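You operate a simulated robot arm through the tools that you are given. There is no shell and no other tool.

You are at the controls of a simulated robot arm. One attempt, no reset.

## Task
File the burr off the axle bracket, then tap both bushes home.
Fine: axle file and bench mallet go back where they stood. Set down upright: axle file, bench mallet. What is to be rubbed or washed off counts as gone when no trace of it is left.

It is judged by the outcome, as a careful person would: the job done as asked, and still so three seconds after it is handed in. It fails if anything else is knocked over, pushed out of place, dropped, spilled or broken.

## Robot
A 7-joint arm with a two-finger parallel gripper, fixed in place. Base frame: the origin is on the floor under the middle of its stand, x ahead of it, y to its left, z up; the work surface is at about z = 800. Readings come in mm, rad, newtons and seconds.
With the tool pointing down near the work surface it reaches from about 280 to 720 mm from the base axis. Its first joint turns from -2.897 to 2.897 rad. Payload 1.57 kg.
The tool frame sits at the grasp point between the pads (the TCP): z along the fingers, y along the line on which they close. The tips reach 30 mm beyond it. Largest opening 80 mm; finger width 17, thickness 12; the body of the gripper, 40 by 82 mm, starts 80 mm behind the TCP.
Orientation is told as [roll, pitch, yaw] about the base's x, y, z axes, in that order, counted from this pose: with the fingers straight down and closing along the base's y, the tool's x points along the base's -x, its y along +y and its z along -z.

## Interface
- The arm moves only by the tool nudge_tool. Its argument "commands" is a list of rows, each an object of numbers (a shift or turn left out is 0, a gripper value left out holds the last): "tx", "ty", "tz": the shift along the tool's x, y, z in units of 40 mm (1.0 is 40 mm); "rx", "ry", "rz": the turn, a rotation vector about the tool's x, y, z in units of 5 degrees (1.0 is 5 degrees); "claw": the finger opening in cm, from 0 to 8. In form: [{"tx": .., "ty": .., "tz": .., "rx": .., "ry": .., "rz": .., "claw": ..}, ...]. A call has 1 to 20 rows; each row shifts and turns the commanded pose from where the row before left it, along the tool's axes as they then stand. A call with a number of a shift or a turn outside -1 to 1 is refused whole. A row lasts 0.2 s, in which the tool goes at most 50 mm and 0.15 rad; a call with a longer step from one row to the next is refused whole, and so is a gripper value outside its range. Where a pose cannot be reached the arm comes as near as it can. A force on the tool above 40 N (or 10 N above the force at the start of the call, whichever is more), or a blocked arm, ends the call early, and 0.2 s more pass. The fingers move at their own pace (about 72 mm/s each) and stop on an object; they squeeze with about 35 N. The grip force told is the motor's: it shows also when the fingers shut on nothing. Time passes only in rows, and 0.2 s behind the last, so rows that do not move let the fingers close. It gives the time, the measured TCP pose, the force on the tool (base axes), the opening and the grip force at its end, in the units of the frame above (readings bear some noise), with the torque about the TCP (base axes, N m) and any sound that the robot's microphone picked up, and new pictures: "views" is both (left out), scene, wrist or none.
- Cameras (640 x 400 px; columns grow to the right, rows downward): "scene" is fixed at [52.8, -499.6, 1422.3]; the picture's right is [0.85, -0.53, 0.00], its down [-0.14, -0.23, -0.96] and it looks along [0.51, 0.82, -0.27] (base axes); focal length 325 px, centre (320, 200). "wrist" rides on the gripper at [72, -7, -122] in the tool frame; the picture's right is [0.09, 1.00, 0.00], its down [-0.84, 0.08, -0.54] and it looks along [-0.54, 0.05, 0.84] (tool axes); focal length 238 px, centre (320, 200). There is no depth. A picture from a camera that has moved, and an enlarged one, comes with that camera's place and axes in the base frame and with its lens.
- move_column(by): slides the trunk up (or, below 0, down) by that many mm; the arm rides with it, the base frame stays. It gives what a move gives, with no picture.
- zoom(camera, box): a new picture of the part [left, top, right, bottom] of that camera's present view, enlarged. The clock stands still meanwhile.
- job_done(): hands the job in; it is judged then, once.

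Nothing tells you positions but the pictures and the camera data. Unless the task says otherwise, let go and move clear before handing in.

The tools are called after "Request:" as name(argument=value, ...) on one line, values as JSON. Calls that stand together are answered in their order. nudge_tool: Moves the arm, as the interface text tells. Its arguments: {"type":"object","properties":{"commands":{"type":"array"},"views":{"type":"string","enum":["both","scene","wrist","none"]}},"required":["commands"]} The other tools are called the same way: move_column (by) moves the trunk up or down; zoom (camera, box) takes an enlarged picture of a part of a camera's view; job_done () hands the job in.

At the start:

```text
clock: 0.0
tcp_pos: [451.6, 185.2, 1290.8]
ee_rot: [-0.001, 0.0, 0.0]
force: [-0.4, -0.2, 0.3]
ft_torque: [0.04, -0.01, -0.01]
opening: 79.8
grip_force: 0.0
trunk travel left (down, up): [-325.0, 155.0]
```

scene: 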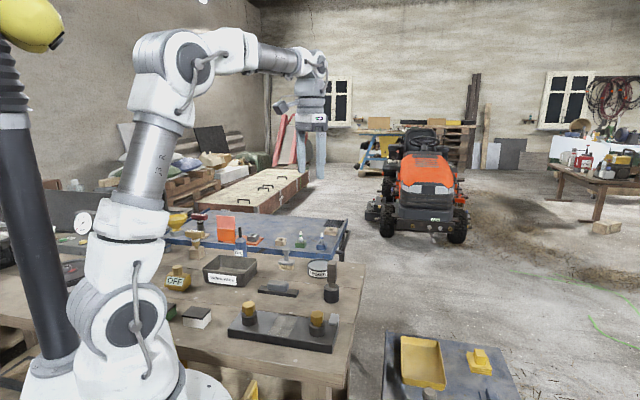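
wrist: 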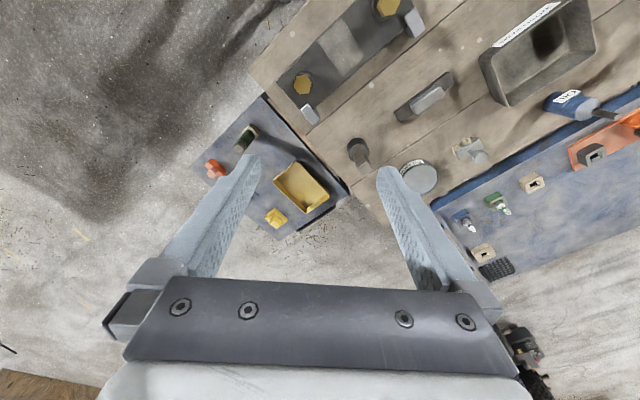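

I see a workbench with several tools and an axle bracket with two yellow-topped bushes. I'll zoom into both views to identify things before moving.

Request:
zoom(camera="scene", box=[140, 200, 360, 370])

Request:
zoom(camera="wrist", box=[250, 0, 450, 130])

Request:
zoom(camera="wrist", box=[340, 80, 640, 290])

Request:
zoom(camera="wrist", box=[190, 80, 390, 250])

```text
2.35 times, centred on (250, 285) of scene
camera zoom: at [52.8, -499.6, 1422.3], right [0.85, -0.53, 0.0], down [-0.14, -0.23, -0.96], along [0.51, 0.82, -0.27], focal length 765 px, centre (485, 0)
```

zoom: 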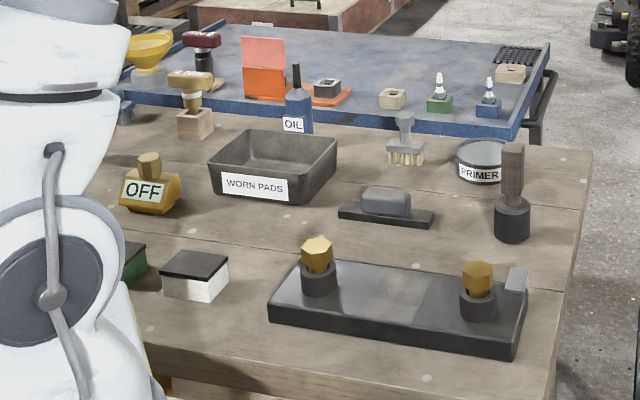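

```text
3.08 times, centred on (350, 65) of wrist
camera zoom: at [377.6, 179.0, 1412.1], right [-0.09, 1.0, 0.0], down [0.84, 0.08, 0.54], along [0.54, 0.05, -0.84], focal length 733 px, centre (228, 615)
```

zoom: 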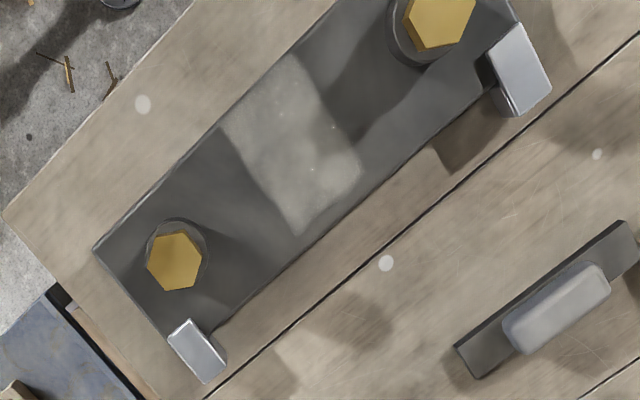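

```text
1.90 times, centred on (490, 185) of wrist
camera zoom: at [377.6, 179.0, 1412.1], right [-0.09, 1.0, 0.0], down [0.84, 0.08, 0.54], along [0.54, 0.05, -0.84], focal length 454 px, centre (-4, 229)
```

zoom: 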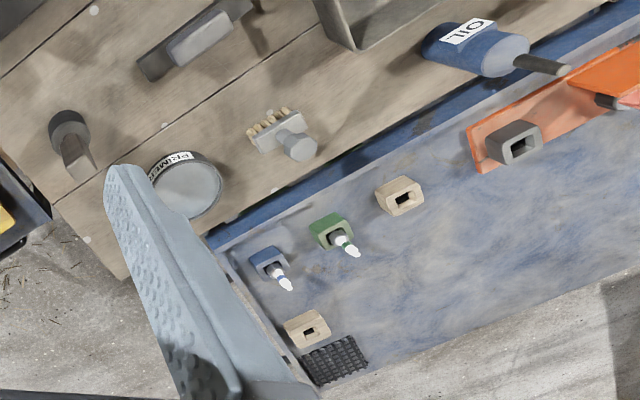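

```text
2.35 times, centred on (290, 165) of wrist
camera zoom: at [377.6, 179.0, 1412.1], right [-0.09, 1.0, 0.0], down [0.84, 0.08, 0.54], along [0.54, 0.05, -0.84], focal length 561 px, centre (391, 282)
```

zoom: 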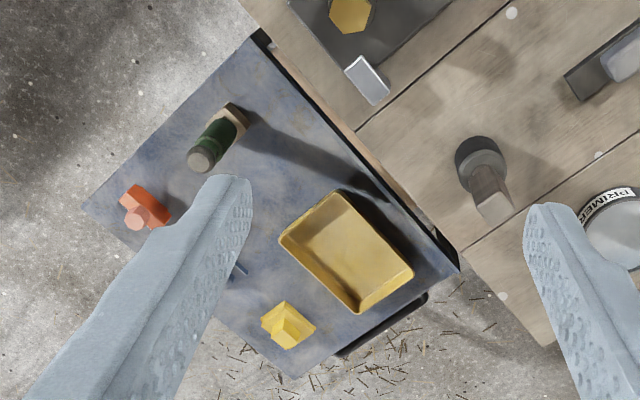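

The bracket lies at about 45° with bushes near (448,149) and (303,295), the file around (454,427) and the mallet around (596,300). I'll yaw the tool by -45° to line up with the bracket and get another look.

Request:
nudge_tool(commands=[{"rz": 1}, {"rz": 1}, {"rz": 1}, {"rz": 1}, {"rz": 1}, {"rz": 1}, {"rz": 1}, {"rz": 1}, {"rz": 1}, {}])

```text
clock: 2.2
tcp_pos: [450.3, 186.3, 1291.3]
ee_rot: [0.001, -0.001, -0.785]
force: [0.2, -0.3, 0.2]
ft_torque: [0.05, 0.0, 0.02]
opening: 80.1
grip_force: 0.0
trunk travel left (down, up): [-325.0, 155.0]
camera wrist: at [394.0, 232.5, 1412.6], right [0.64, 0.77, 0.0], down [0.65, -0.54, 0.54], along [0.42, -0.35, -0.84], focal length 238 px, centre (320, 200)
```

scene: 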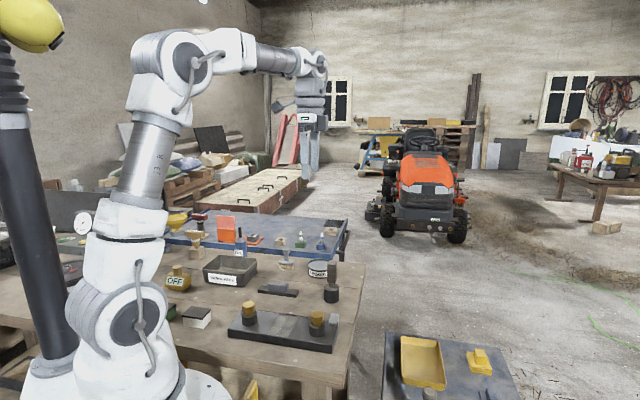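
wrist: 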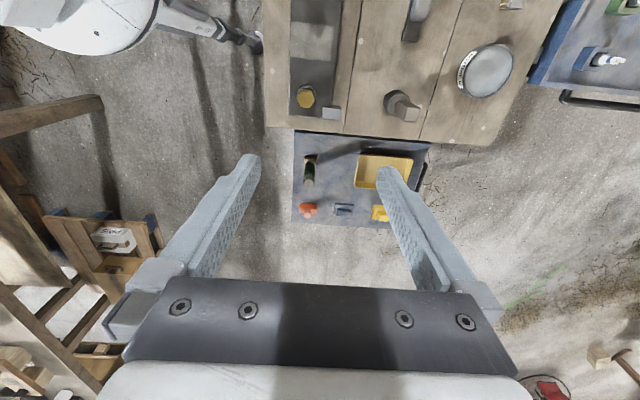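

The view is now aligned with the bench. Next I go to a pose above the file for a closer look.

Request:
nudge_tool(commands=[{"tx": 0.419, "ty": 0.433, "tz": 0.727}, {"tx": 0.419, "ty": 0.433, "tz": 0.727}, {"tx": 0.419, "ty": 0.433, "tz": 0.727}, {"tx": 0.419, "ty": 0.433, "tz": 0.727}, {"tx": 0.419, "ty": 0.433, "tz": 0.727}, {"tx": 0.419, "ty": 0.433, "tz": 0.727}, {"tx": 0.419, "ty": 0.433, "tz": 0.727}, {"tx": 0.419, "ty": 0.433, "tz": 0.727}, {"tx": 0.419, "ty": 0.433, "tz": 0.727}, {"tx": 0.419, "ty": 0.433, "tz": 0.727}, {}])

```text
clock: 4.6
tcp_pos: [453.9, 428.4, 997.5]
ee_rot: [0.001, -0.001, -0.785]
force: [1.0, 0.6, -0.3]
ft_torque: [-0.02, -0.01, -0.01]
opening: 80.0
grip_force: 0.2
trunk travel left (down, up): [-325.0, 155.0]
camera wrist: at [397.5, 474.6, 1119.8], right [0.64, 0.77, 0.0], down [0.65, -0.54, 0.54], along [0.42, -0.35, -0.84], focal length 238 px, centre (320, 200)
```

scene: 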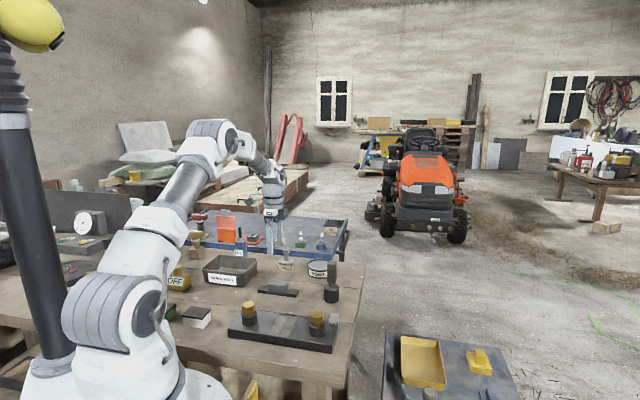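
wrist: 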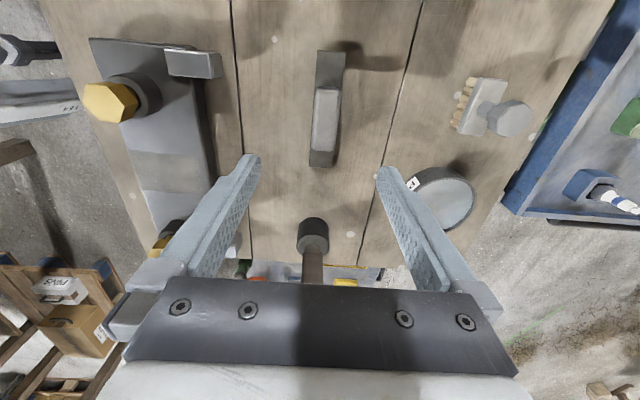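

Request:
zoom(camera="wrist", box=[240, 20, 420, 190])

Request:
zoom(camera="wrist", box=[70, 20, 270, 240])

Request:
zoom(camera="scene", box=[210, 260, 350, 360])

```text
2.35 times, centred on (330, 105) of wrist
camera zoom: at [397.5, 474.6, 1119.8], right [0.64, 0.77, 0.0], down [0.65, -0.54, 0.54], along [0.42, -0.35, -0.84], focal length 561 px, centre (296, 424)
```

zoom: 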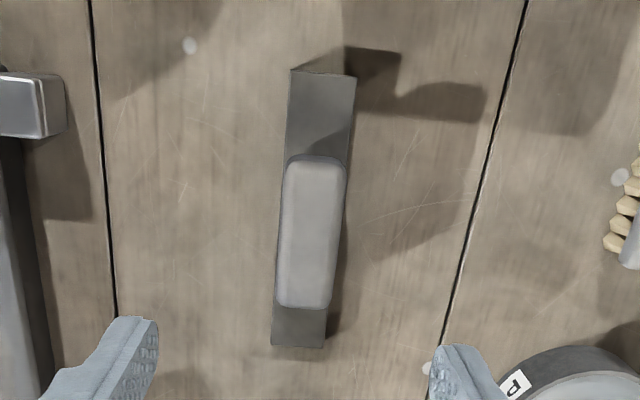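

```text
1.82 times, centred on (170, 130) of wrist
camera zoom: at [397.5, 474.6, 1119.8], right [0.64, 0.77, 0.0], down [0.65, -0.54, 0.54], along [0.42, -0.35, -0.84], focal length 433 px, centre (593, 327)
```

zoom: 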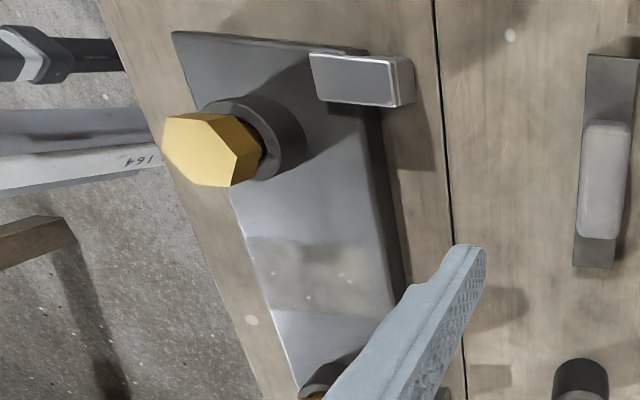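

```text
4.00 times, centred on (280, 310) of scene
camera zoom: at [52.8, -499.6, 1422.3], right [0.85, -0.53, 0.0], down [-0.14, -0.23, -0.96], along [0.51, 0.82, -0.27], focal length 1301 px, centre (480, -240)
```

zoom: 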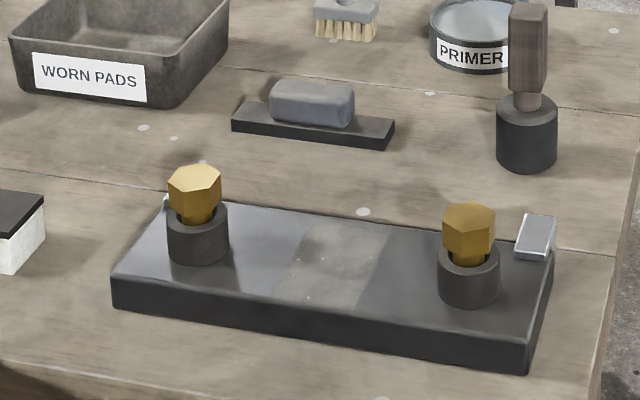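

Request:
zoom(camera="scene", box=[250, 270, 310, 307])

Request:
zoom(camera="scene", box=[300, 250, 360, 310])

Request:
zoom(camera="scene", box=[150, 200, 350, 330])

```text
10.67 times, centred on (280, 288) of scene
camera zoom: at [52.8, -499.6, 1422.3], right [0.85, -0.53, 0.0], down [-0.14, -0.23, -0.96], along [0.51, 0.82, -0.27], focal length 3470 px, centre (747, -744)
```

zoom: 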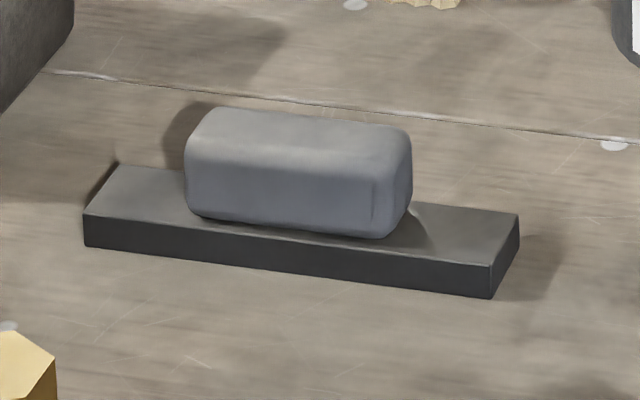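

```text
6.67 times, centred on (330, 280) of scene
camera zoom: at [52.8, -499.6, 1422.3], right [0.85, -0.53, 0.0], down [-0.14, -0.23, -0.96], along [0.51, 0.82, -0.27], focal length 2168 px, centre (253, -333)
```

zoom: 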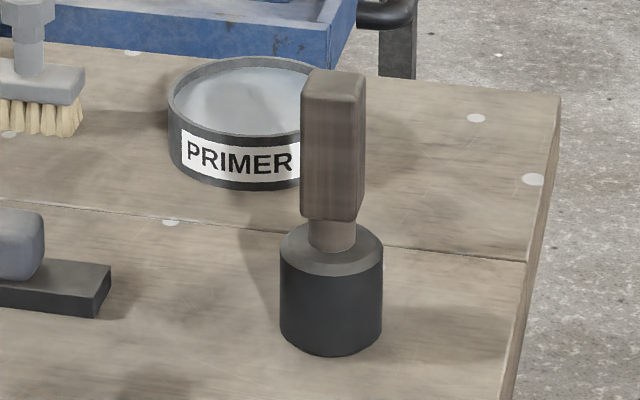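

```text
3.08 times, centred on (250, 265) of scene
camera zoom: at [52.8, -499.6, 1422.3], right [0.85, -0.53, 0.0], down [-0.14, -0.23, -0.96], along [0.51, 0.82, -0.27], focal length 1001 px, centre (535, 0)
```

zoom: 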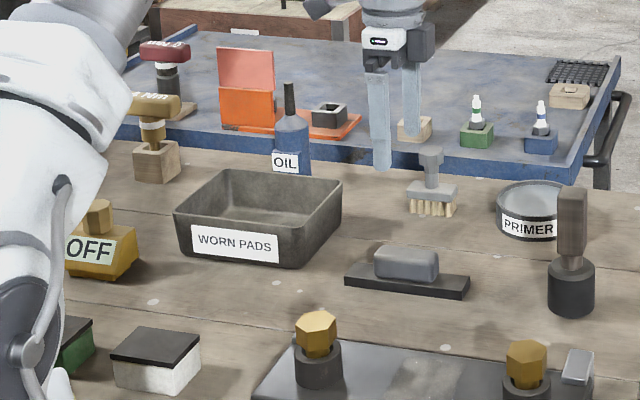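

The file is a 140 × 32 mm slab about 12 mm thick with a grip block on top, its centre near (458,435). I'll shift about 9 mm along tool y and descend to about 60 mm above it to verify.

Request:
nudge_tool(commands=[{"tx": 0.04, "ty": 0.11, "tz": 0.9}, {"ty": 0.11, "tz": 0.9}, {"tz": 0.9}, {}], views="wrist")

```text
clock: 5.6
tcp_pos: [459.2, 434.9, 892.1]
ee_rot: [0.0, 0.001, -0.786]
force: [0.6, 0.5, 0.5]
ft_torque: [-0.02, 0.01, -0.01]
opening: 80.2
grip_force: 0.1
trunk travel left (down, up): [-325.0, 155.0]
camera wrist: at [403.8, 481.5, 1013.6], right [0.64, 0.77, 0.0], down [0.65, -0.54, 0.54], along [0.42, -0.35, -0.84], focal length 238 px, centre (320, 200)
```

wrist: 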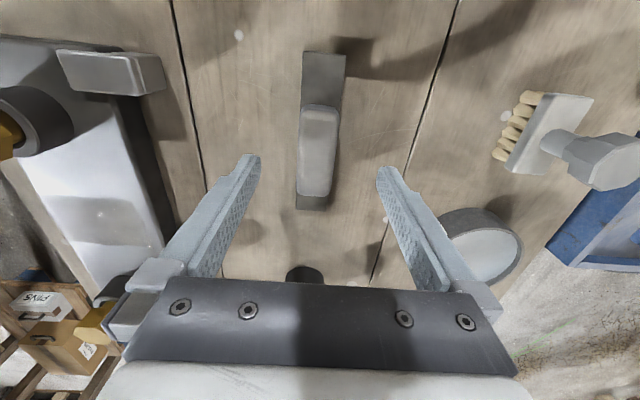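

TCP is centred over the file's grip block. I descend to z≈846 and close on the handle.

Request:
nudge_tool(commands=[{"tz": 0.575}, {"tz": 0.575}, {}, {}], views="both")

```text
clock: 6.6
tcp_pos: [459.7, 433.8, 845.6]
ee_rot: [0.0, 0.001, -0.787]
force: [0.9, -0.3, -0.1]
ft_torque: [0.02, 0.04, 0.0]
opening: 80.0
grip_force: 0.0
trunk travel left (down, up): [-325.0, 155.0]
camera wrist: at [403.5, 480.3, 967.4], right [0.64, 0.77, 0.0], down [0.65, -0.54, 0.54], along [0.42, -0.35, -0.84], focal length 238 px, centre (320, 200)
```

scene: 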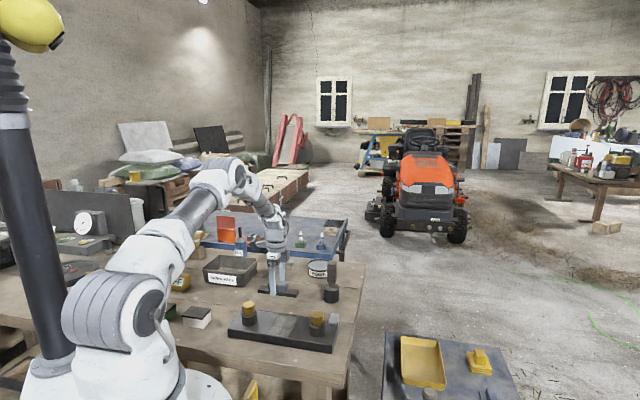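
wrist: 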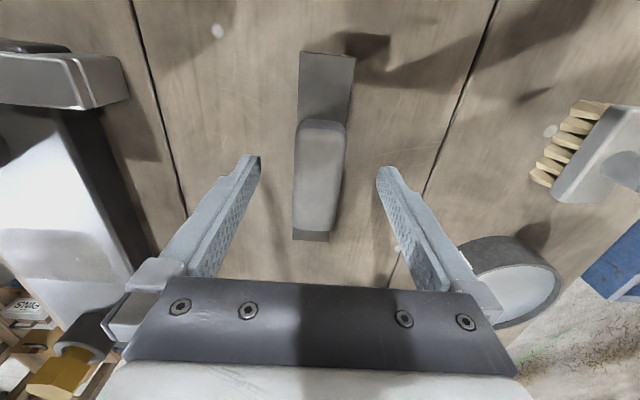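

Request:
nudge_tool(commands=[{"claw": 0}, {"claw": 0}, {"claw": 0}, {"claw": 0}], views="wrist")

Request:
zoom(camera="scene", box=[220, 230, 340, 310])

```text
clock: 7.6
tcp_pos: [459.3, 433.4, 845.7]
ee_rot: [0.0, -0.001, -0.786]
force: [-0.5, -0.4, 0.0]
ft_torque: [-0.02, -0.05, -0.02]
opening: 29.5
grip_force: 35.0
trunk travel left (down, up): [-325.0, 155.0]
camera wrist: at [403.5, 480.3, 967.5], right [0.64, 0.77, 0.0], down [0.65, -0.54, 0.54], along [0.42, -0.35, -0.84], focal length 238 px, centre (320, 200)
```

wrist: 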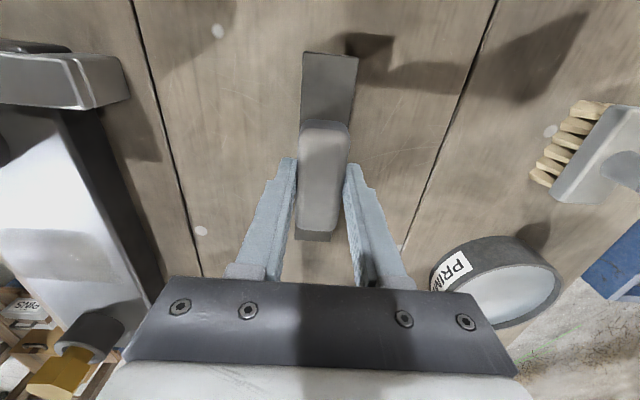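

```text
5.00 times, centred on (280, 270) of scene
camera zoom: at [52.8, -499.6, 1422.3], right [0.85, -0.53, 0.0], down [-0.14, -0.23, -0.96], along [0.51, 0.82, -0.27], focal length 1626 px, centre (520, -150)
```

zoom: 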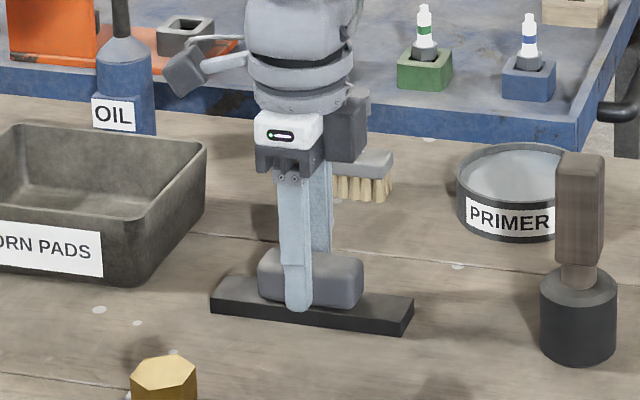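

The file is gripped (opening 29.5 mm); home grip pose noted as (459.3, 433.4, 845.7), yaw -0.786. I lift it and carry it over the centre of the bracket, then turn it across the bracket.

Request:
nudge_tool(commands=[{"tz": -0.5}, {"tz": -0.9}, {"tz": -0.9}, {"tz": -0.9}, {"tx": -0.386, "ty": -0.857}, {"tx": -0.386, "ty": -0.857}, {"tx": -0.386, "ty": -0.857}, {"tx": -0.386, "ty": -0.857}, {"tx": -0.386, "ty": -0.857}, {"tx": -0.386, "ty": -0.857}, {}], views="both")

```text
clock: 10.0
tcp_pos: [377.9, 222.0, 973.4]
ee_rot: [0.0, 0.002, -0.787]
force: [-1.0, -0.1, -2.2]
ft_torque: [0.03, 0.0, -0.01]
opening: 29.4
grip_force: 35.0
trunk travel left (down, up): [-325.0, 155.0]
camera wrist: at [320.6, 268.3, 1094.7], right [0.64, 0.77, 0.0], down [0.65, -0.54, 0.54], along [0.42, -0.35, -0.84], focal length 238 px, centre (320, 200)
```

scene: 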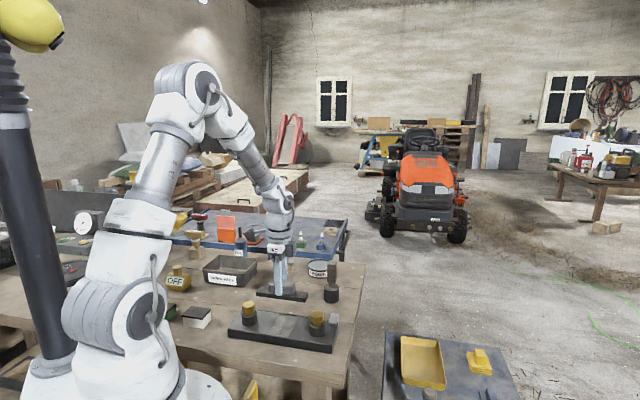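
wrist: 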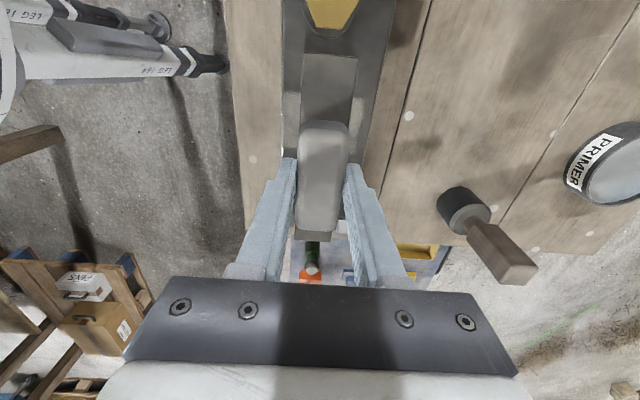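

The file is above the bracket. Now I rotate the tool +90° in yaw so that the file lies across the bracket.

Request:
nudge_tool(commands=[{"rz": -1}, {"rz": -1}, {"rz": -1}, {"rz": -1}, {"rz": -1}, {"rz": -1}, {"rz": -1}, {"rz": -1}, {"rz": -1}, {"rz": -1}, {"rz": -1}, {"rz": -1}, {"rz": -1}, {"rz": -1}, {"rz": -1}, {"rz": -1}, {"rz": -1}, {"rz": -1}, {}], views="both")

```text
clock: 14.0
tcp_pos: [377.6, 223.2, 973.0]
ee_rot: [0.0, 0.002, 0.788]
force: [0.1, -0.2, -2.9]
ft_torque: [0.0, -0.02, 0.02]
opening: 29.7
grip_force: 34.6
trunk travel left (down, up): [-325.0, 155.0]
camera wrist: at [331.7, 167.5, 1094.7], right [-0.77, 0.64, 0.0], down [0.54, 0.65, 0.54], along [0.35, 0.42, -0.84], focal length 238 px, centre (320, 200)
```

scene: 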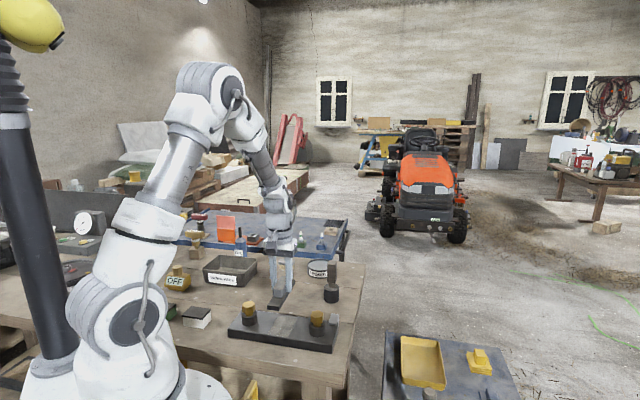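
wrist: 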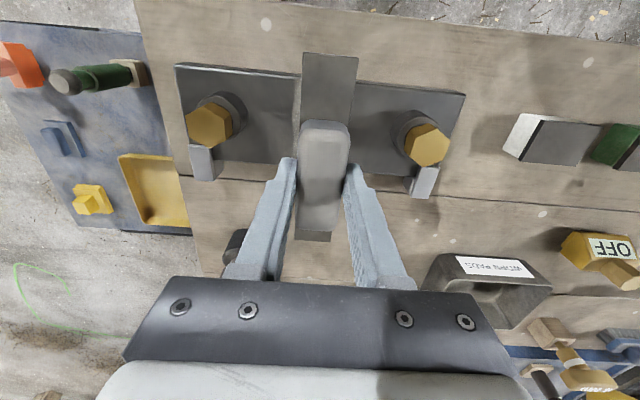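

Request:
zoom(camera="wrist", box=[170, 40, 480, 240])

Request:
zoom(camera="scene", box=[210, 260, 350, 360])

```text
2.00 times, centred on (325, 140) of wrist
camera zoom: at [331.7, 167.5, 1094.7], right [-0.77, 0.64, 0.0], down [0.54, 0.65, 0.54], along [0.35, 0.42, -0.84], focal length 477 px, centre (310, 320)
```

zoom: 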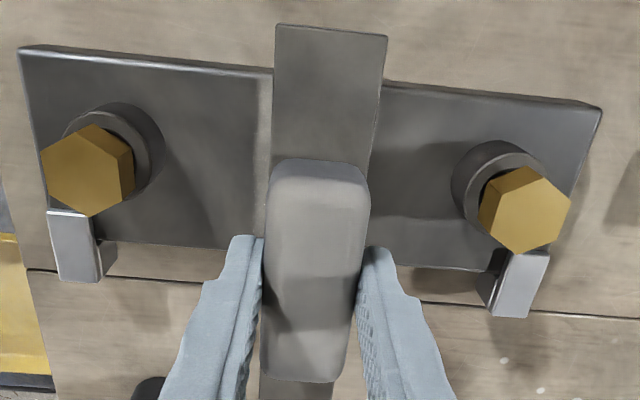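

```text
4.00 times, centred on (280, 310) of scene
camera zoom: at [52.8, -499.6, 1422.3], right [0.85, -0.53, 0.0], down [-0.14, -0.23, -0.96], along [0.51, 0.82, -0.27], focal length 1301 px, centre (480, -240)
```

zoom: 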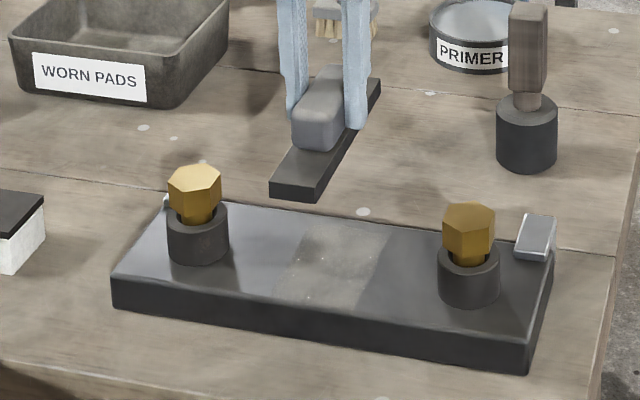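

The file hangs across the bracket, centred over the burr patch. I descend to just above the surface and then make gentle contact.

Request:
nudge_tool(commands=[{"tz": 0.75}, {"tz": 0.75}, {"tz": 0.75}, {"tz": 0.1}, {}], views="both")

Request:
zoom(camera="scene", box=[210, 260, 350, 360])

```text
clock: 15.2
tcp_pos: [378.4, 220.8, 878.1]
ee_rot: [0.002, 0.001, 0.786]
force: [0.4, -0.6, -2.2]
ft_torque: [0.0, 0.0, -0.01]
opening: 29.5
grip_force: 34.7
trunk travel left (down, up): [-325.0, 155.0]
camera wrist: at [332.0, 166.7, 999.1], right [-0.77, 0.64, 0.0], down [0.54, 0.65, 0.54], along [0.35, 0.42, -0.84], focal length 238 px, centre (320, 200)
```

scene: 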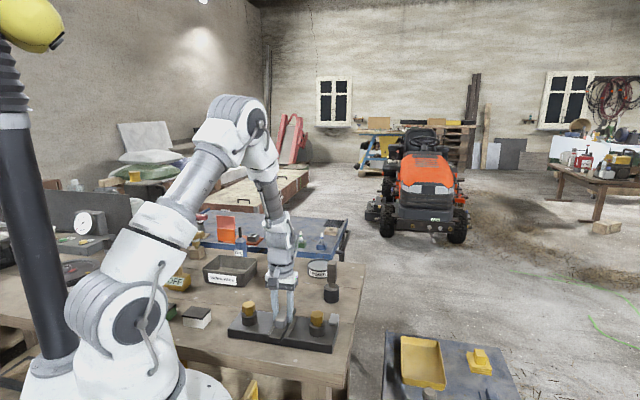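
wrist: 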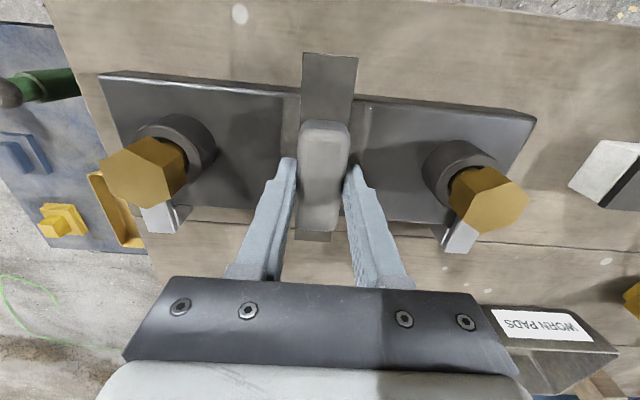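

```text
4.00 times, centred on (280, 310) of scene
camera zoom: at [52.8, -499.6, 1422.3], right [0.85, -0.53, 0.0], down [-0.14, -0.23, -0.96], along [0.51, 0.82, -0.27], focal length 1301 px, centre (480, -240)
```

zoom: 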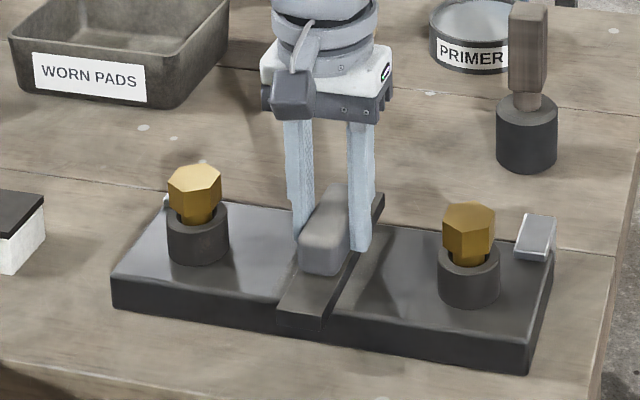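

Request:
zoom(camera="wrist", box=[240, 40, 420, 240])

Request:
zoom(camera="scene", box=[260, 300, 320, 340])

```text
2.00 times, centred on (330, 140) of wrist
camera zoom: at [332.0, 166.7, 999.1], right [-0.77, 0.64, 0.0], down [0.54, 0.65, 0.54], along [0.35, 0.42, -0.84], focal length 477 px, centre (300, 320)
```

zoom: 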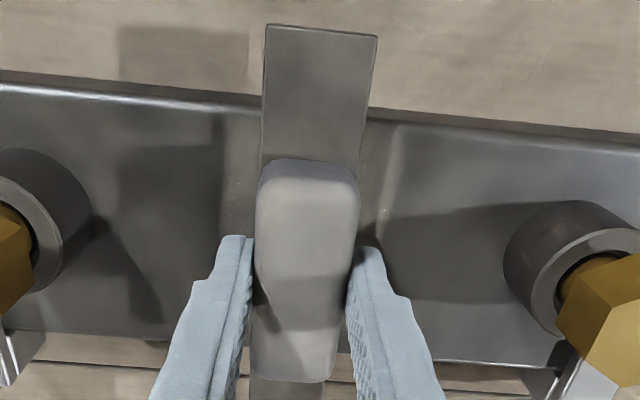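

```text
10.00 times, centred on (290, 320) of scene
camera zoom: at [52.8, -499.6, 1422.3], right [0.85, -0.53, 0.0], down [-0.14, -0.23, -0.96], along [0.51, 0.82, -0.27], focal length 3253 px, centre (620, -1000)
```

zoom: 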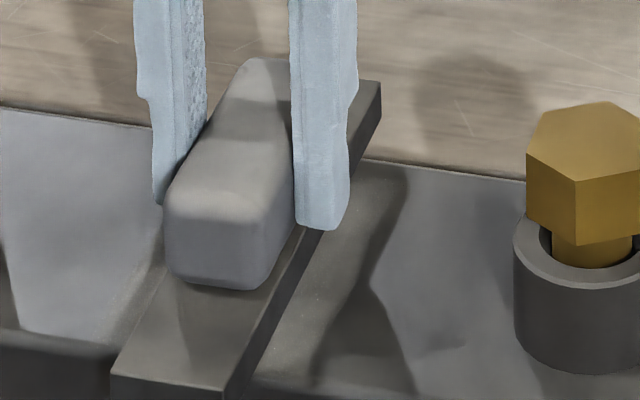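

The patch spans about ±30 mm along the bracket around the current TCP. Now I descend in small steps to make contact.

Request:
nudge_tool(commands=[{"tz": 0.1}, {"tz": 0.05}, {"tz": 0.025}, {}], views="none")

```text
clock: 16.2
tcp_pos: [379.0, 221.4, 873.3]
ee_rot: [-0.004, -0.005, 0.785]
force: [0.3, -3.4, 32.3]
ft_torque: [-0.03, 0.08, -0.04]
opening: 29.6
grip_force: 35.4
trunk travel left (down, up): [-325.0, 155.0]
```

Contact made (~32 N). I ease off a little and begin stroking along the bracket.

Request:
nudge_tool(commands=[{"tz": -0.025}, {"ty": 0.15}, {"ty": 0.15}, {"ty": 0.15}, {"ty": 0.15}, {"ty": -0.15}, {"ty": -0.15}, {"ty": -0.15}, {"ty": -0.15}, {"ty": -0.15}, {"ty": -0.15}, {"ty": -0.15}, {"ty": -0.15}, {"ty": 0.15}, {"ty": 0.15}, {"ty": 0.15}, {"ty": 0.15}], views="both")

Request:
zoom(camera="scene", box=[220, 280, 340, 360])

Request:
zoom(camera="wrist", box=[220, 40, 440, 240])

```text
clock: 19.8
tcp_pos: [379.1, 222.9, 874.1]
ee_rot: [0.001, -0.001, 0.785]
force: [-0.7, 0.0, -1.9]
ft_torque: [0.01, -0.01, 0.02]
opening: 29.7
grip_force: 35.0
trunk travel left (down, up): [-325.0, 155.0]
camera wrist: at [331.7, 168.3, 995.0], right [-0.77, 0.64, 0.0], down [0.54, 0.65, 0.54], along [0.35, 0.42, -0.84], focal length 238 px, centre (320, 200)
```

scene: 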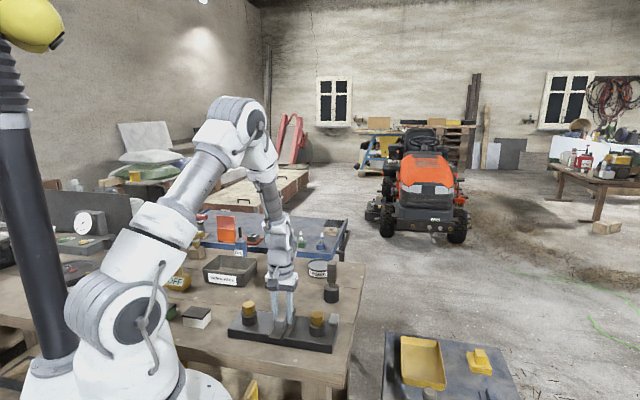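
wrist: 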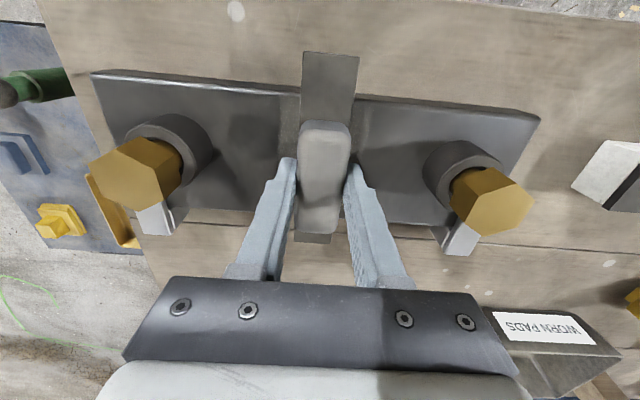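

```text
5.00 times, centred on (280, 320) of scene
camera zoom: at [52.8, -499.6, 1422.3], right [0.85, -0.53, 0.0], down [-0.14, -0.23, -0.96], along [0.51, 0.82, -0.27], focal length 1626 px, centre (520, -400)
```

zoom: 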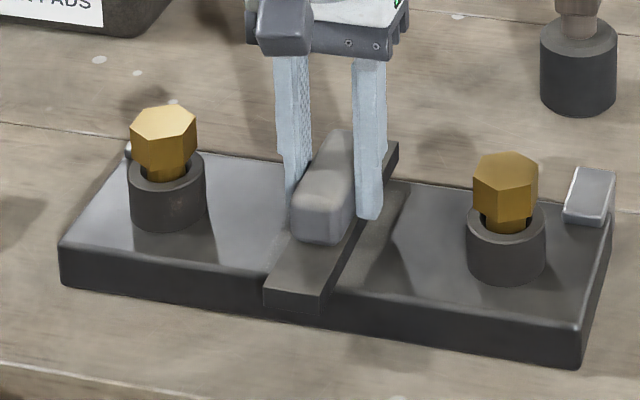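

```text
2.00 times, centred on (330, 140) of wrist
camera zoom: at [331.7, 168.3, 995.0], right [-0.77, 0.64, 0.0], down [0.54, 0.65, 0.54], along [0.35, 0.42, -0.84], focal length 477 px, centre (300, 320)
```

zoom: 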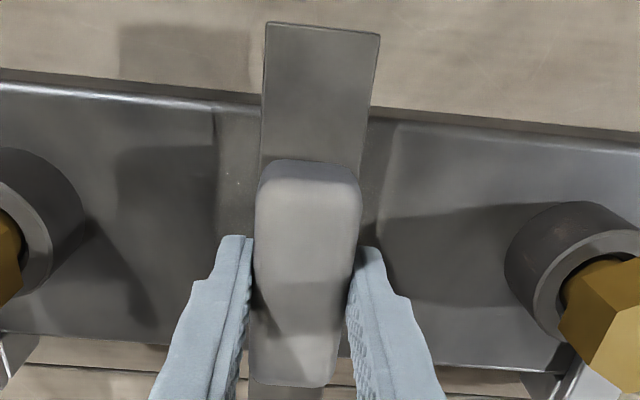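

Contact was lost after easing off; I lower by small amounts to restore light contact and check the force.

Request:
nudge_tool(commands=[{"tz": 0.0125}, {}], views="none")

```text
clock: 20.4
tcp_pos: [377.6, 222.9, 874.4]
ee_rot: [0.002, -0.004, 0.786]
force: [-0.3, -0.3, 2.7]
ft_torque: [-0.12, 0.15, -0.02]
opening: 29.8
grip_force: 34.8
trunk travel left (down, up): [-325.0, 155.0]
```

Request:
nudge_tool(commands=[{"tz": 0.008}, {"ty": 0.1}, {"ty": 0.1}, {}], views="none")

```text
clock: 21.4
tcp_pos: [372.2, 227.2, 872.6]
ee_rot: [-0.002, -0.002, 0.786]
force: [4.4, -3.4, 12.7]
ft_torque: [-0.57, 0.34, 0.25]
opening: 29.6
grip_force: 35.1
trunk travel left (down, up): [-325.0, 155.0]
```

Good contact with sliding (≈15 N). Now full strokes over the patch.

Request:
nudge_tool(commands=[{"ty": 0.15}, {"ty": 0.15}, {"ty": 0.1}, {"ty": -0.15}, {"ty": -0.15}, {"ty": -0.15}, {"ty": -0.15}, {"ty": -0.15}, {"ty": -0.15}, {"ty": -0.15}, {"ty": -0.15}, {"ty": 0.15}, {"ty": 0.15}, {"ty": 0.15}, {"ty": 0.15}], views="both")

Request:
zoom(camera="scene", box=[220, 280, 340, 360])

Request:
zoom(camera="wrist", box=[220, 40, 440, 240])

```text
clock: 24.6
tcp_pos: [378.5, 223.3, 872.1]
ee_rot: [0.0, -0.001, 0.788]
force: [1.1, -0.5, 3.5]
ft_torque: [-0.05, -0.08, 0.01]
opening: 29.6
grip_force: 35.7
trunk travel left (down, up): [-325.0, 155.0]
camera wrist: at [331.9, 168.3, 994.4], right [-0.77, 0.64, 0.0], down [0.54, 0.65, 0.54], along [0.35, 0.42, -0.84], focal length 238 px, centre (320, 200)
```

scene: 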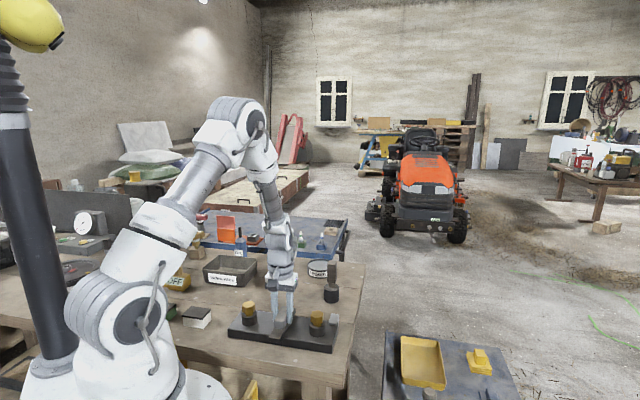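
wrist: 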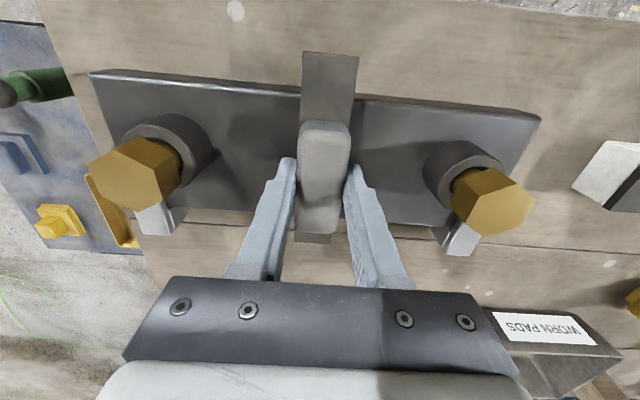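

```text
5.00 times, centred on (280, 320) of scene
camera zoom: at [52.8, -499.6, 1422.3], right [0.85, -0.53, 0.0], down [-0.14, -0.23, -0.96], along [0.51, 0.82, -0.27], focal length 1626 px, centre (520, -400)
```

zoom: 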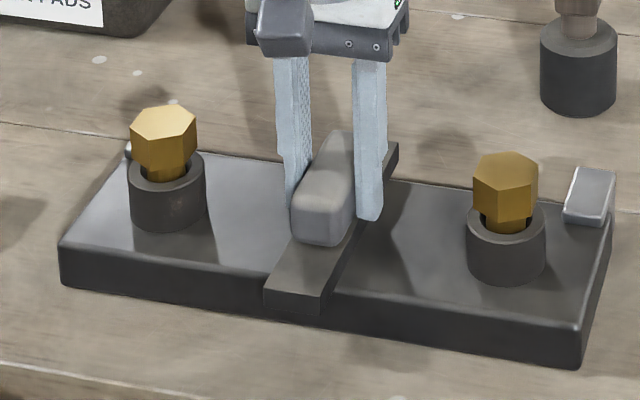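

```text
2.00 times, centred on (330, 140) of wrist
camera zoom: at [331.9, 168.3, 994.4], right [-0.77, 0.64, 0.0], down [0.54, 0.65, 0.54], along [0.35, 0.42, -0.84], focal length 477 px, centre (300, 320)
```

zoom: 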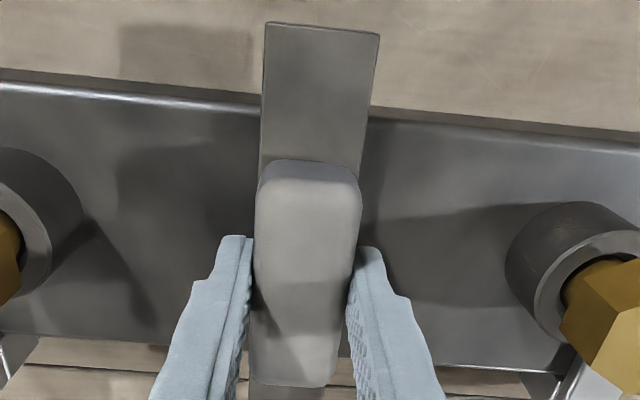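

The patch is fading nicely. I'll make another two full passes with slightly more pressure to make sure no trace is left.

Request:
nudge_tool(commands=[{"tz": 0.006, "ty": 0.15}, {"ty": 0.15}, {"ty": 0.15}, {"ty": 0.15}, {"ty": 0.1}, {"ty": -0.15}, {"ty": -0.15}, {"ty": -0.15}, {"ty": -0.15}, {"ty": -0.15}, {"ty": -0.15}, {"ty": -0.15}, {"ty": -0.15}, {"ty": -0.1}, {"ty": -0.1}, {"ty": 0.15}, {"ty": 0.15}, {"ty": 0.15}, {"ty": 0.15}, {"ty": 0.1}], views="none")

Request:
nudge_tool(commands=[{"ty": 0.15}, {"ty": 0.15}, {"ty": 0.15}, {"ty": 0.1}, {"ty": -0.15}, {"ty": -0.15}, {"ty": -0.15}, {"ty": -0.15}, {"ty": -0.15}, {"ty": -0.15}, {"ty": -0.15}, {"ty": -0.15}, {"ty": -0.1}, {"ty": 0.15}, {"ty": 0.15}, {"ty": 0.15}, {"ty": 0.15}], views="none")

```text
clock: 28.8
tcp_pos: [378.3, 223.8, 873.3]
ee_rot: [-0.001, 0.0, 0.788]
force: [3.0, -3.1, 11.7]
ft_torque: [-0.27, 0.09, 0.11]
opening: 29.4
grip_force: 35.1
trunk travel left (down, up): [-325.0, 155.0]
```

```text
clock: 32.4
tcp_pos: [382.0, 219.1, 874.3]
ee_rot: [0.001, -0.001, 0.785]
force: [0.8, -0.5, -1.8]
ft_torque: [0.0, -0.08, -0.02]
opening: 29.6
grip_force: 34.9
trunk travel left (down, up): [-325.0, 155.0]
```

Now I lift the file and inspect the bracket.

Request:
nudge_tool(commands=[{"tz": -0.25}, {"tz": -0.75}, {"tz": -0.75}, {"tz": -0.75}, {"tz": -0.5}, {}], views="both")

Request:
zoom(camera="scene", box=[220, 280, 340, 360])

Request:
zoom(camera="wrist", box=[170, 40, 480, 240])

```text
clock: 33.8
tcp_pos: [380.5, 218.8, 992.6]
ee_rot: [-0.001, 0.0, 0.786]
force: [0.3, 0.4, -1.6]
ft_torque: [-0.01, 0.01, 0.01]
opening: 29.7
grip_force: 35.0
trunk travel left (down, up): [-325.0, 155.0]
camera wrist: at [334.2, 163.4, 1114.6], right [-0.77, 0.64, 0.0], down [0.54, 0.65, 0.54], along [0.35, 0.42, -0.84], focal length 238 px, centre (320, 200)
```

scene: 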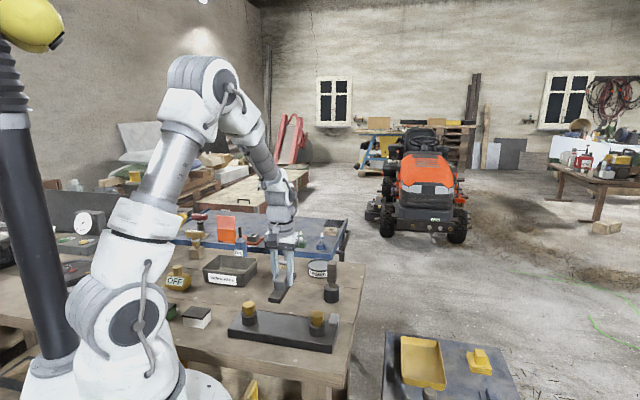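
wrist: 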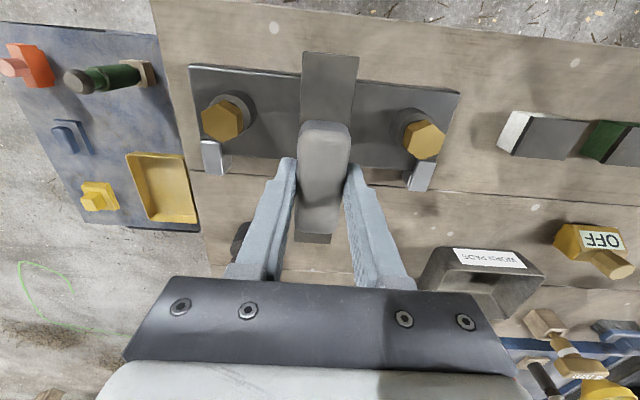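

```text
5.00 times, centred on (280, 320) of scene
camera zoom: at [52.8, -499.6, 1422.3], right [0.85, -0.53, 0.0], down [-0.14, -0.23, -0.96], along [0.51, 0.82, -0.27], focal length 1626 px, centre (520, -400)
```

zoom: 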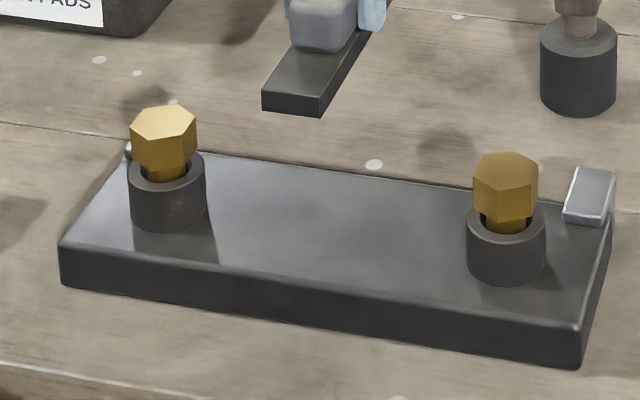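

```text
2.00 times, centred on (325, 140) of wrist
camera zoom: at [334.2, 163.4, 1114.6], right [-0.77, 0.64, 0.0], down [0.54, 0.65, 0.54], along [0.35, 0.42, -0.84], focal length 477 px, centre (310, 320)
```

zoom: 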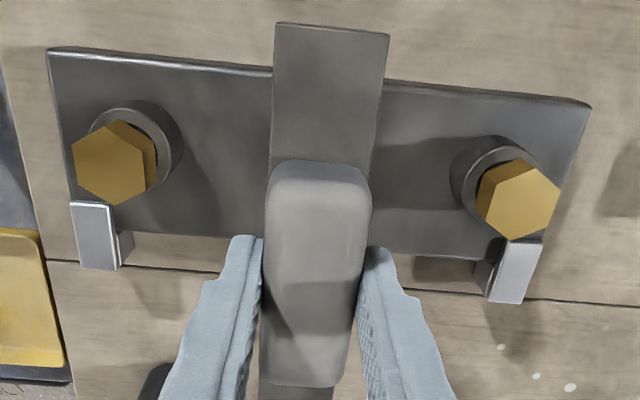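

Request:
zoom(camera="scene", box=[255, 305, 315, 345])

```text
10.00 times, centred on (285, 325) of scene
camera zoom: at [52.8, -499.6, 1422.3], right [0.85, -0.53, 0.0], down [-0.14, -0.23, -0.96], along [0.51, 0.82, -0.27], focal length 3253 px, centre (670, -1050)
```

zoom: 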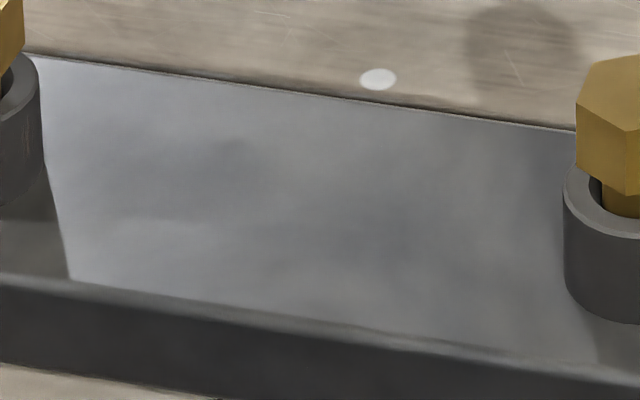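

The burr is gone without trace. Now I turn the file back and carry it above its home spot.

Request:
nudge_tool(commands=[{"rz": 1}, {"rz": 1}, {"rz": 1}, {"rz": 1}, {"rz": 1}, {"rz": 1}, {"rz": 1}, {"rz": 1}, {"rz": 1}, {"rz": 1}, {"rz": 1}, {"rz": 1}, {"rz": 1}, {"rz": 1}, {"rz": 1}, {"rz": 1}, {"rz": 1}, {"rz": 1}, {}], views="none")

Request:
nudge_tool(commands=[{"tx": 0.4, "ty": 0.86}, {"tx": 0.4, "ty": 0.86}, {"tx": 0.4, "ty": 0.86}, {"tx": 0.4, "ty": 0.86}, {"tx": 0.4, "ty": 0.86}, {"tx": 0.4, "ty": 0.86}, {}], views="wrist")

```text
clock: 37.8
tcp_pos: [383.2, 217.6, 992.4]
ee_rot: [0.0, -0.001, -0.785]
force: [0.6, -0.6, -2.8]
ft_torque: [-0.01, 0.0, 0.01]
opening: 29.4
grip_force: 34.7
trunk travel left (down, up): [-325.0, 155.0]
```

```text
clock: 39.4
tcp_pos: [462.3, 432.9, 991.1]
ee_rot: [-0.001, -0.001, -0.785]
force: [0.2, 0.3, -3.6]
ft_torque: [-0.02, 0.01, 0.0]
opening: 29.4
grip_force: 35.0
trunk travel left (down, up): [-325.0, 155.0]
camera wrist: at [405.7, 479.9, 1113.6], right [0.64, 0.77, 0.0], down [0.65, -0.54, 0.54], along [0.42, -0.35, -0.84], focal length 238 px, centre (320, 200)
```

wrist: 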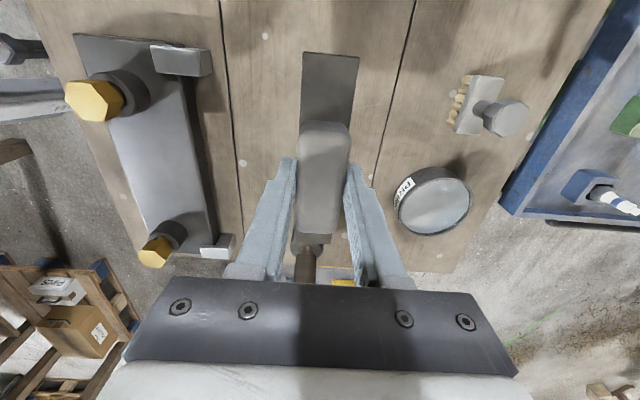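

The bracket is clean in this view as well. I fine-adjust and lower the file towards its spot.

Request:
nudge_tool(commands=[{"tx": 0.045, "ty": -0.057, "tz": 0.9}, {"tz": 0.9}, {"tz": 0.9}, {"tz": 0.5}, {}], views="wrist")

```text
clock: 40.6
tcp_pos: [459.0, 431.1, 864.0]
ee_rot: [-0.001, 0.0, -0.785]
force: [0.0, 0.2, -2.5]
ft_torque: [0.0, -0.01, 0.02]
opening: 29.5
grip_force: 35.3
trunk travel left (down, up): [-325.0, 155.0]
camera wrist: at [403.1, 478.0, 985.6], right [0.64, 0.77, 0.0], down [0.65, -0.54, 0.54], along [0.42, -0.35, -0.84], focal length 238 px, centre (320, 200)
```

wrist: 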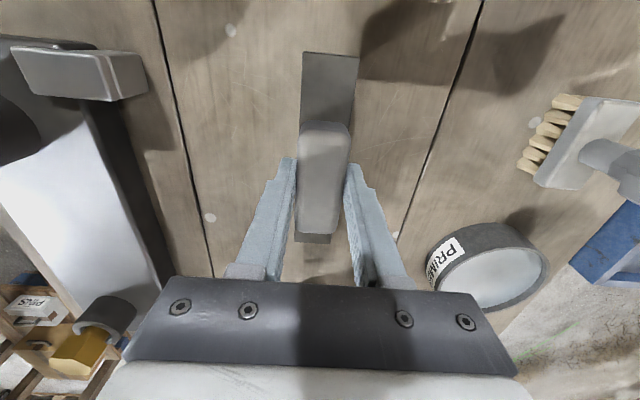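

Request:
nudge_tool(commands=[{"tz": 0.25}, {"tz": 0.125}, {"tz": 0.025}, {}], views="none")

```text
clock: 41.6
tcp_pos: [458.0, 432.5, 849.3]
ee_rot: [0.001, 0.002, -0.784]
force: [-0.4, 1.0, -2.2]
ft_torque: [-0.04, -0.01, -0.02]
opening: 29.5
grip_force: 35.3
trunk travel left (down, up): [-325.0, 155.0]
```

Request:
nudge_tool(commands=[{"tz": 0.04}, {"tz": 0.02}, {}], views="none")

```text
clock: 42.4
tcp_pos: [457.7, 430.9, 846.9]
ee_rot: [0.002, 0.0, -0.783]
force: [-1.0, 0.3, -2.6]
ft_torque: [0.0, 0.04, 0.01]
opening: 29.4
grip_force: 35.6
trunk travel left (down, up): [-325.0, 155.0]
```

Request:
nudge_tool(commands=[{"tz": 0.02}, {}, {}], views="none")

```text
clock: 43.2
tcp_pos: [457.1, 432.6, 845.5]
ee_rot: [-0.001, -0.002, -0.785]
force: [-0.3, -0.7, -2.4]
ft_torque: [0.0, 0.01, 0.01]
opening: 29.3
grip_force: 34.9
trunk travel left (down, up): [-325.0, 155.0]
```

Request:
nudge_tool(commands=[{"tz": 0.015}, {"tz": 0.01}, {}], views="none")

```text
clock: 44.0
tcp_pos: [457.8, 432.4, 843.9]
ee_rot: [0.0, 0.001, -0.785]
force: [-0.1, 0.1, -2.8]
ft_torque: [0.03, -0.01, -0.01]
opening: 29.4
grip_force: 34.2
trunk travel left (down, up): [-325.0, 155.0]
```

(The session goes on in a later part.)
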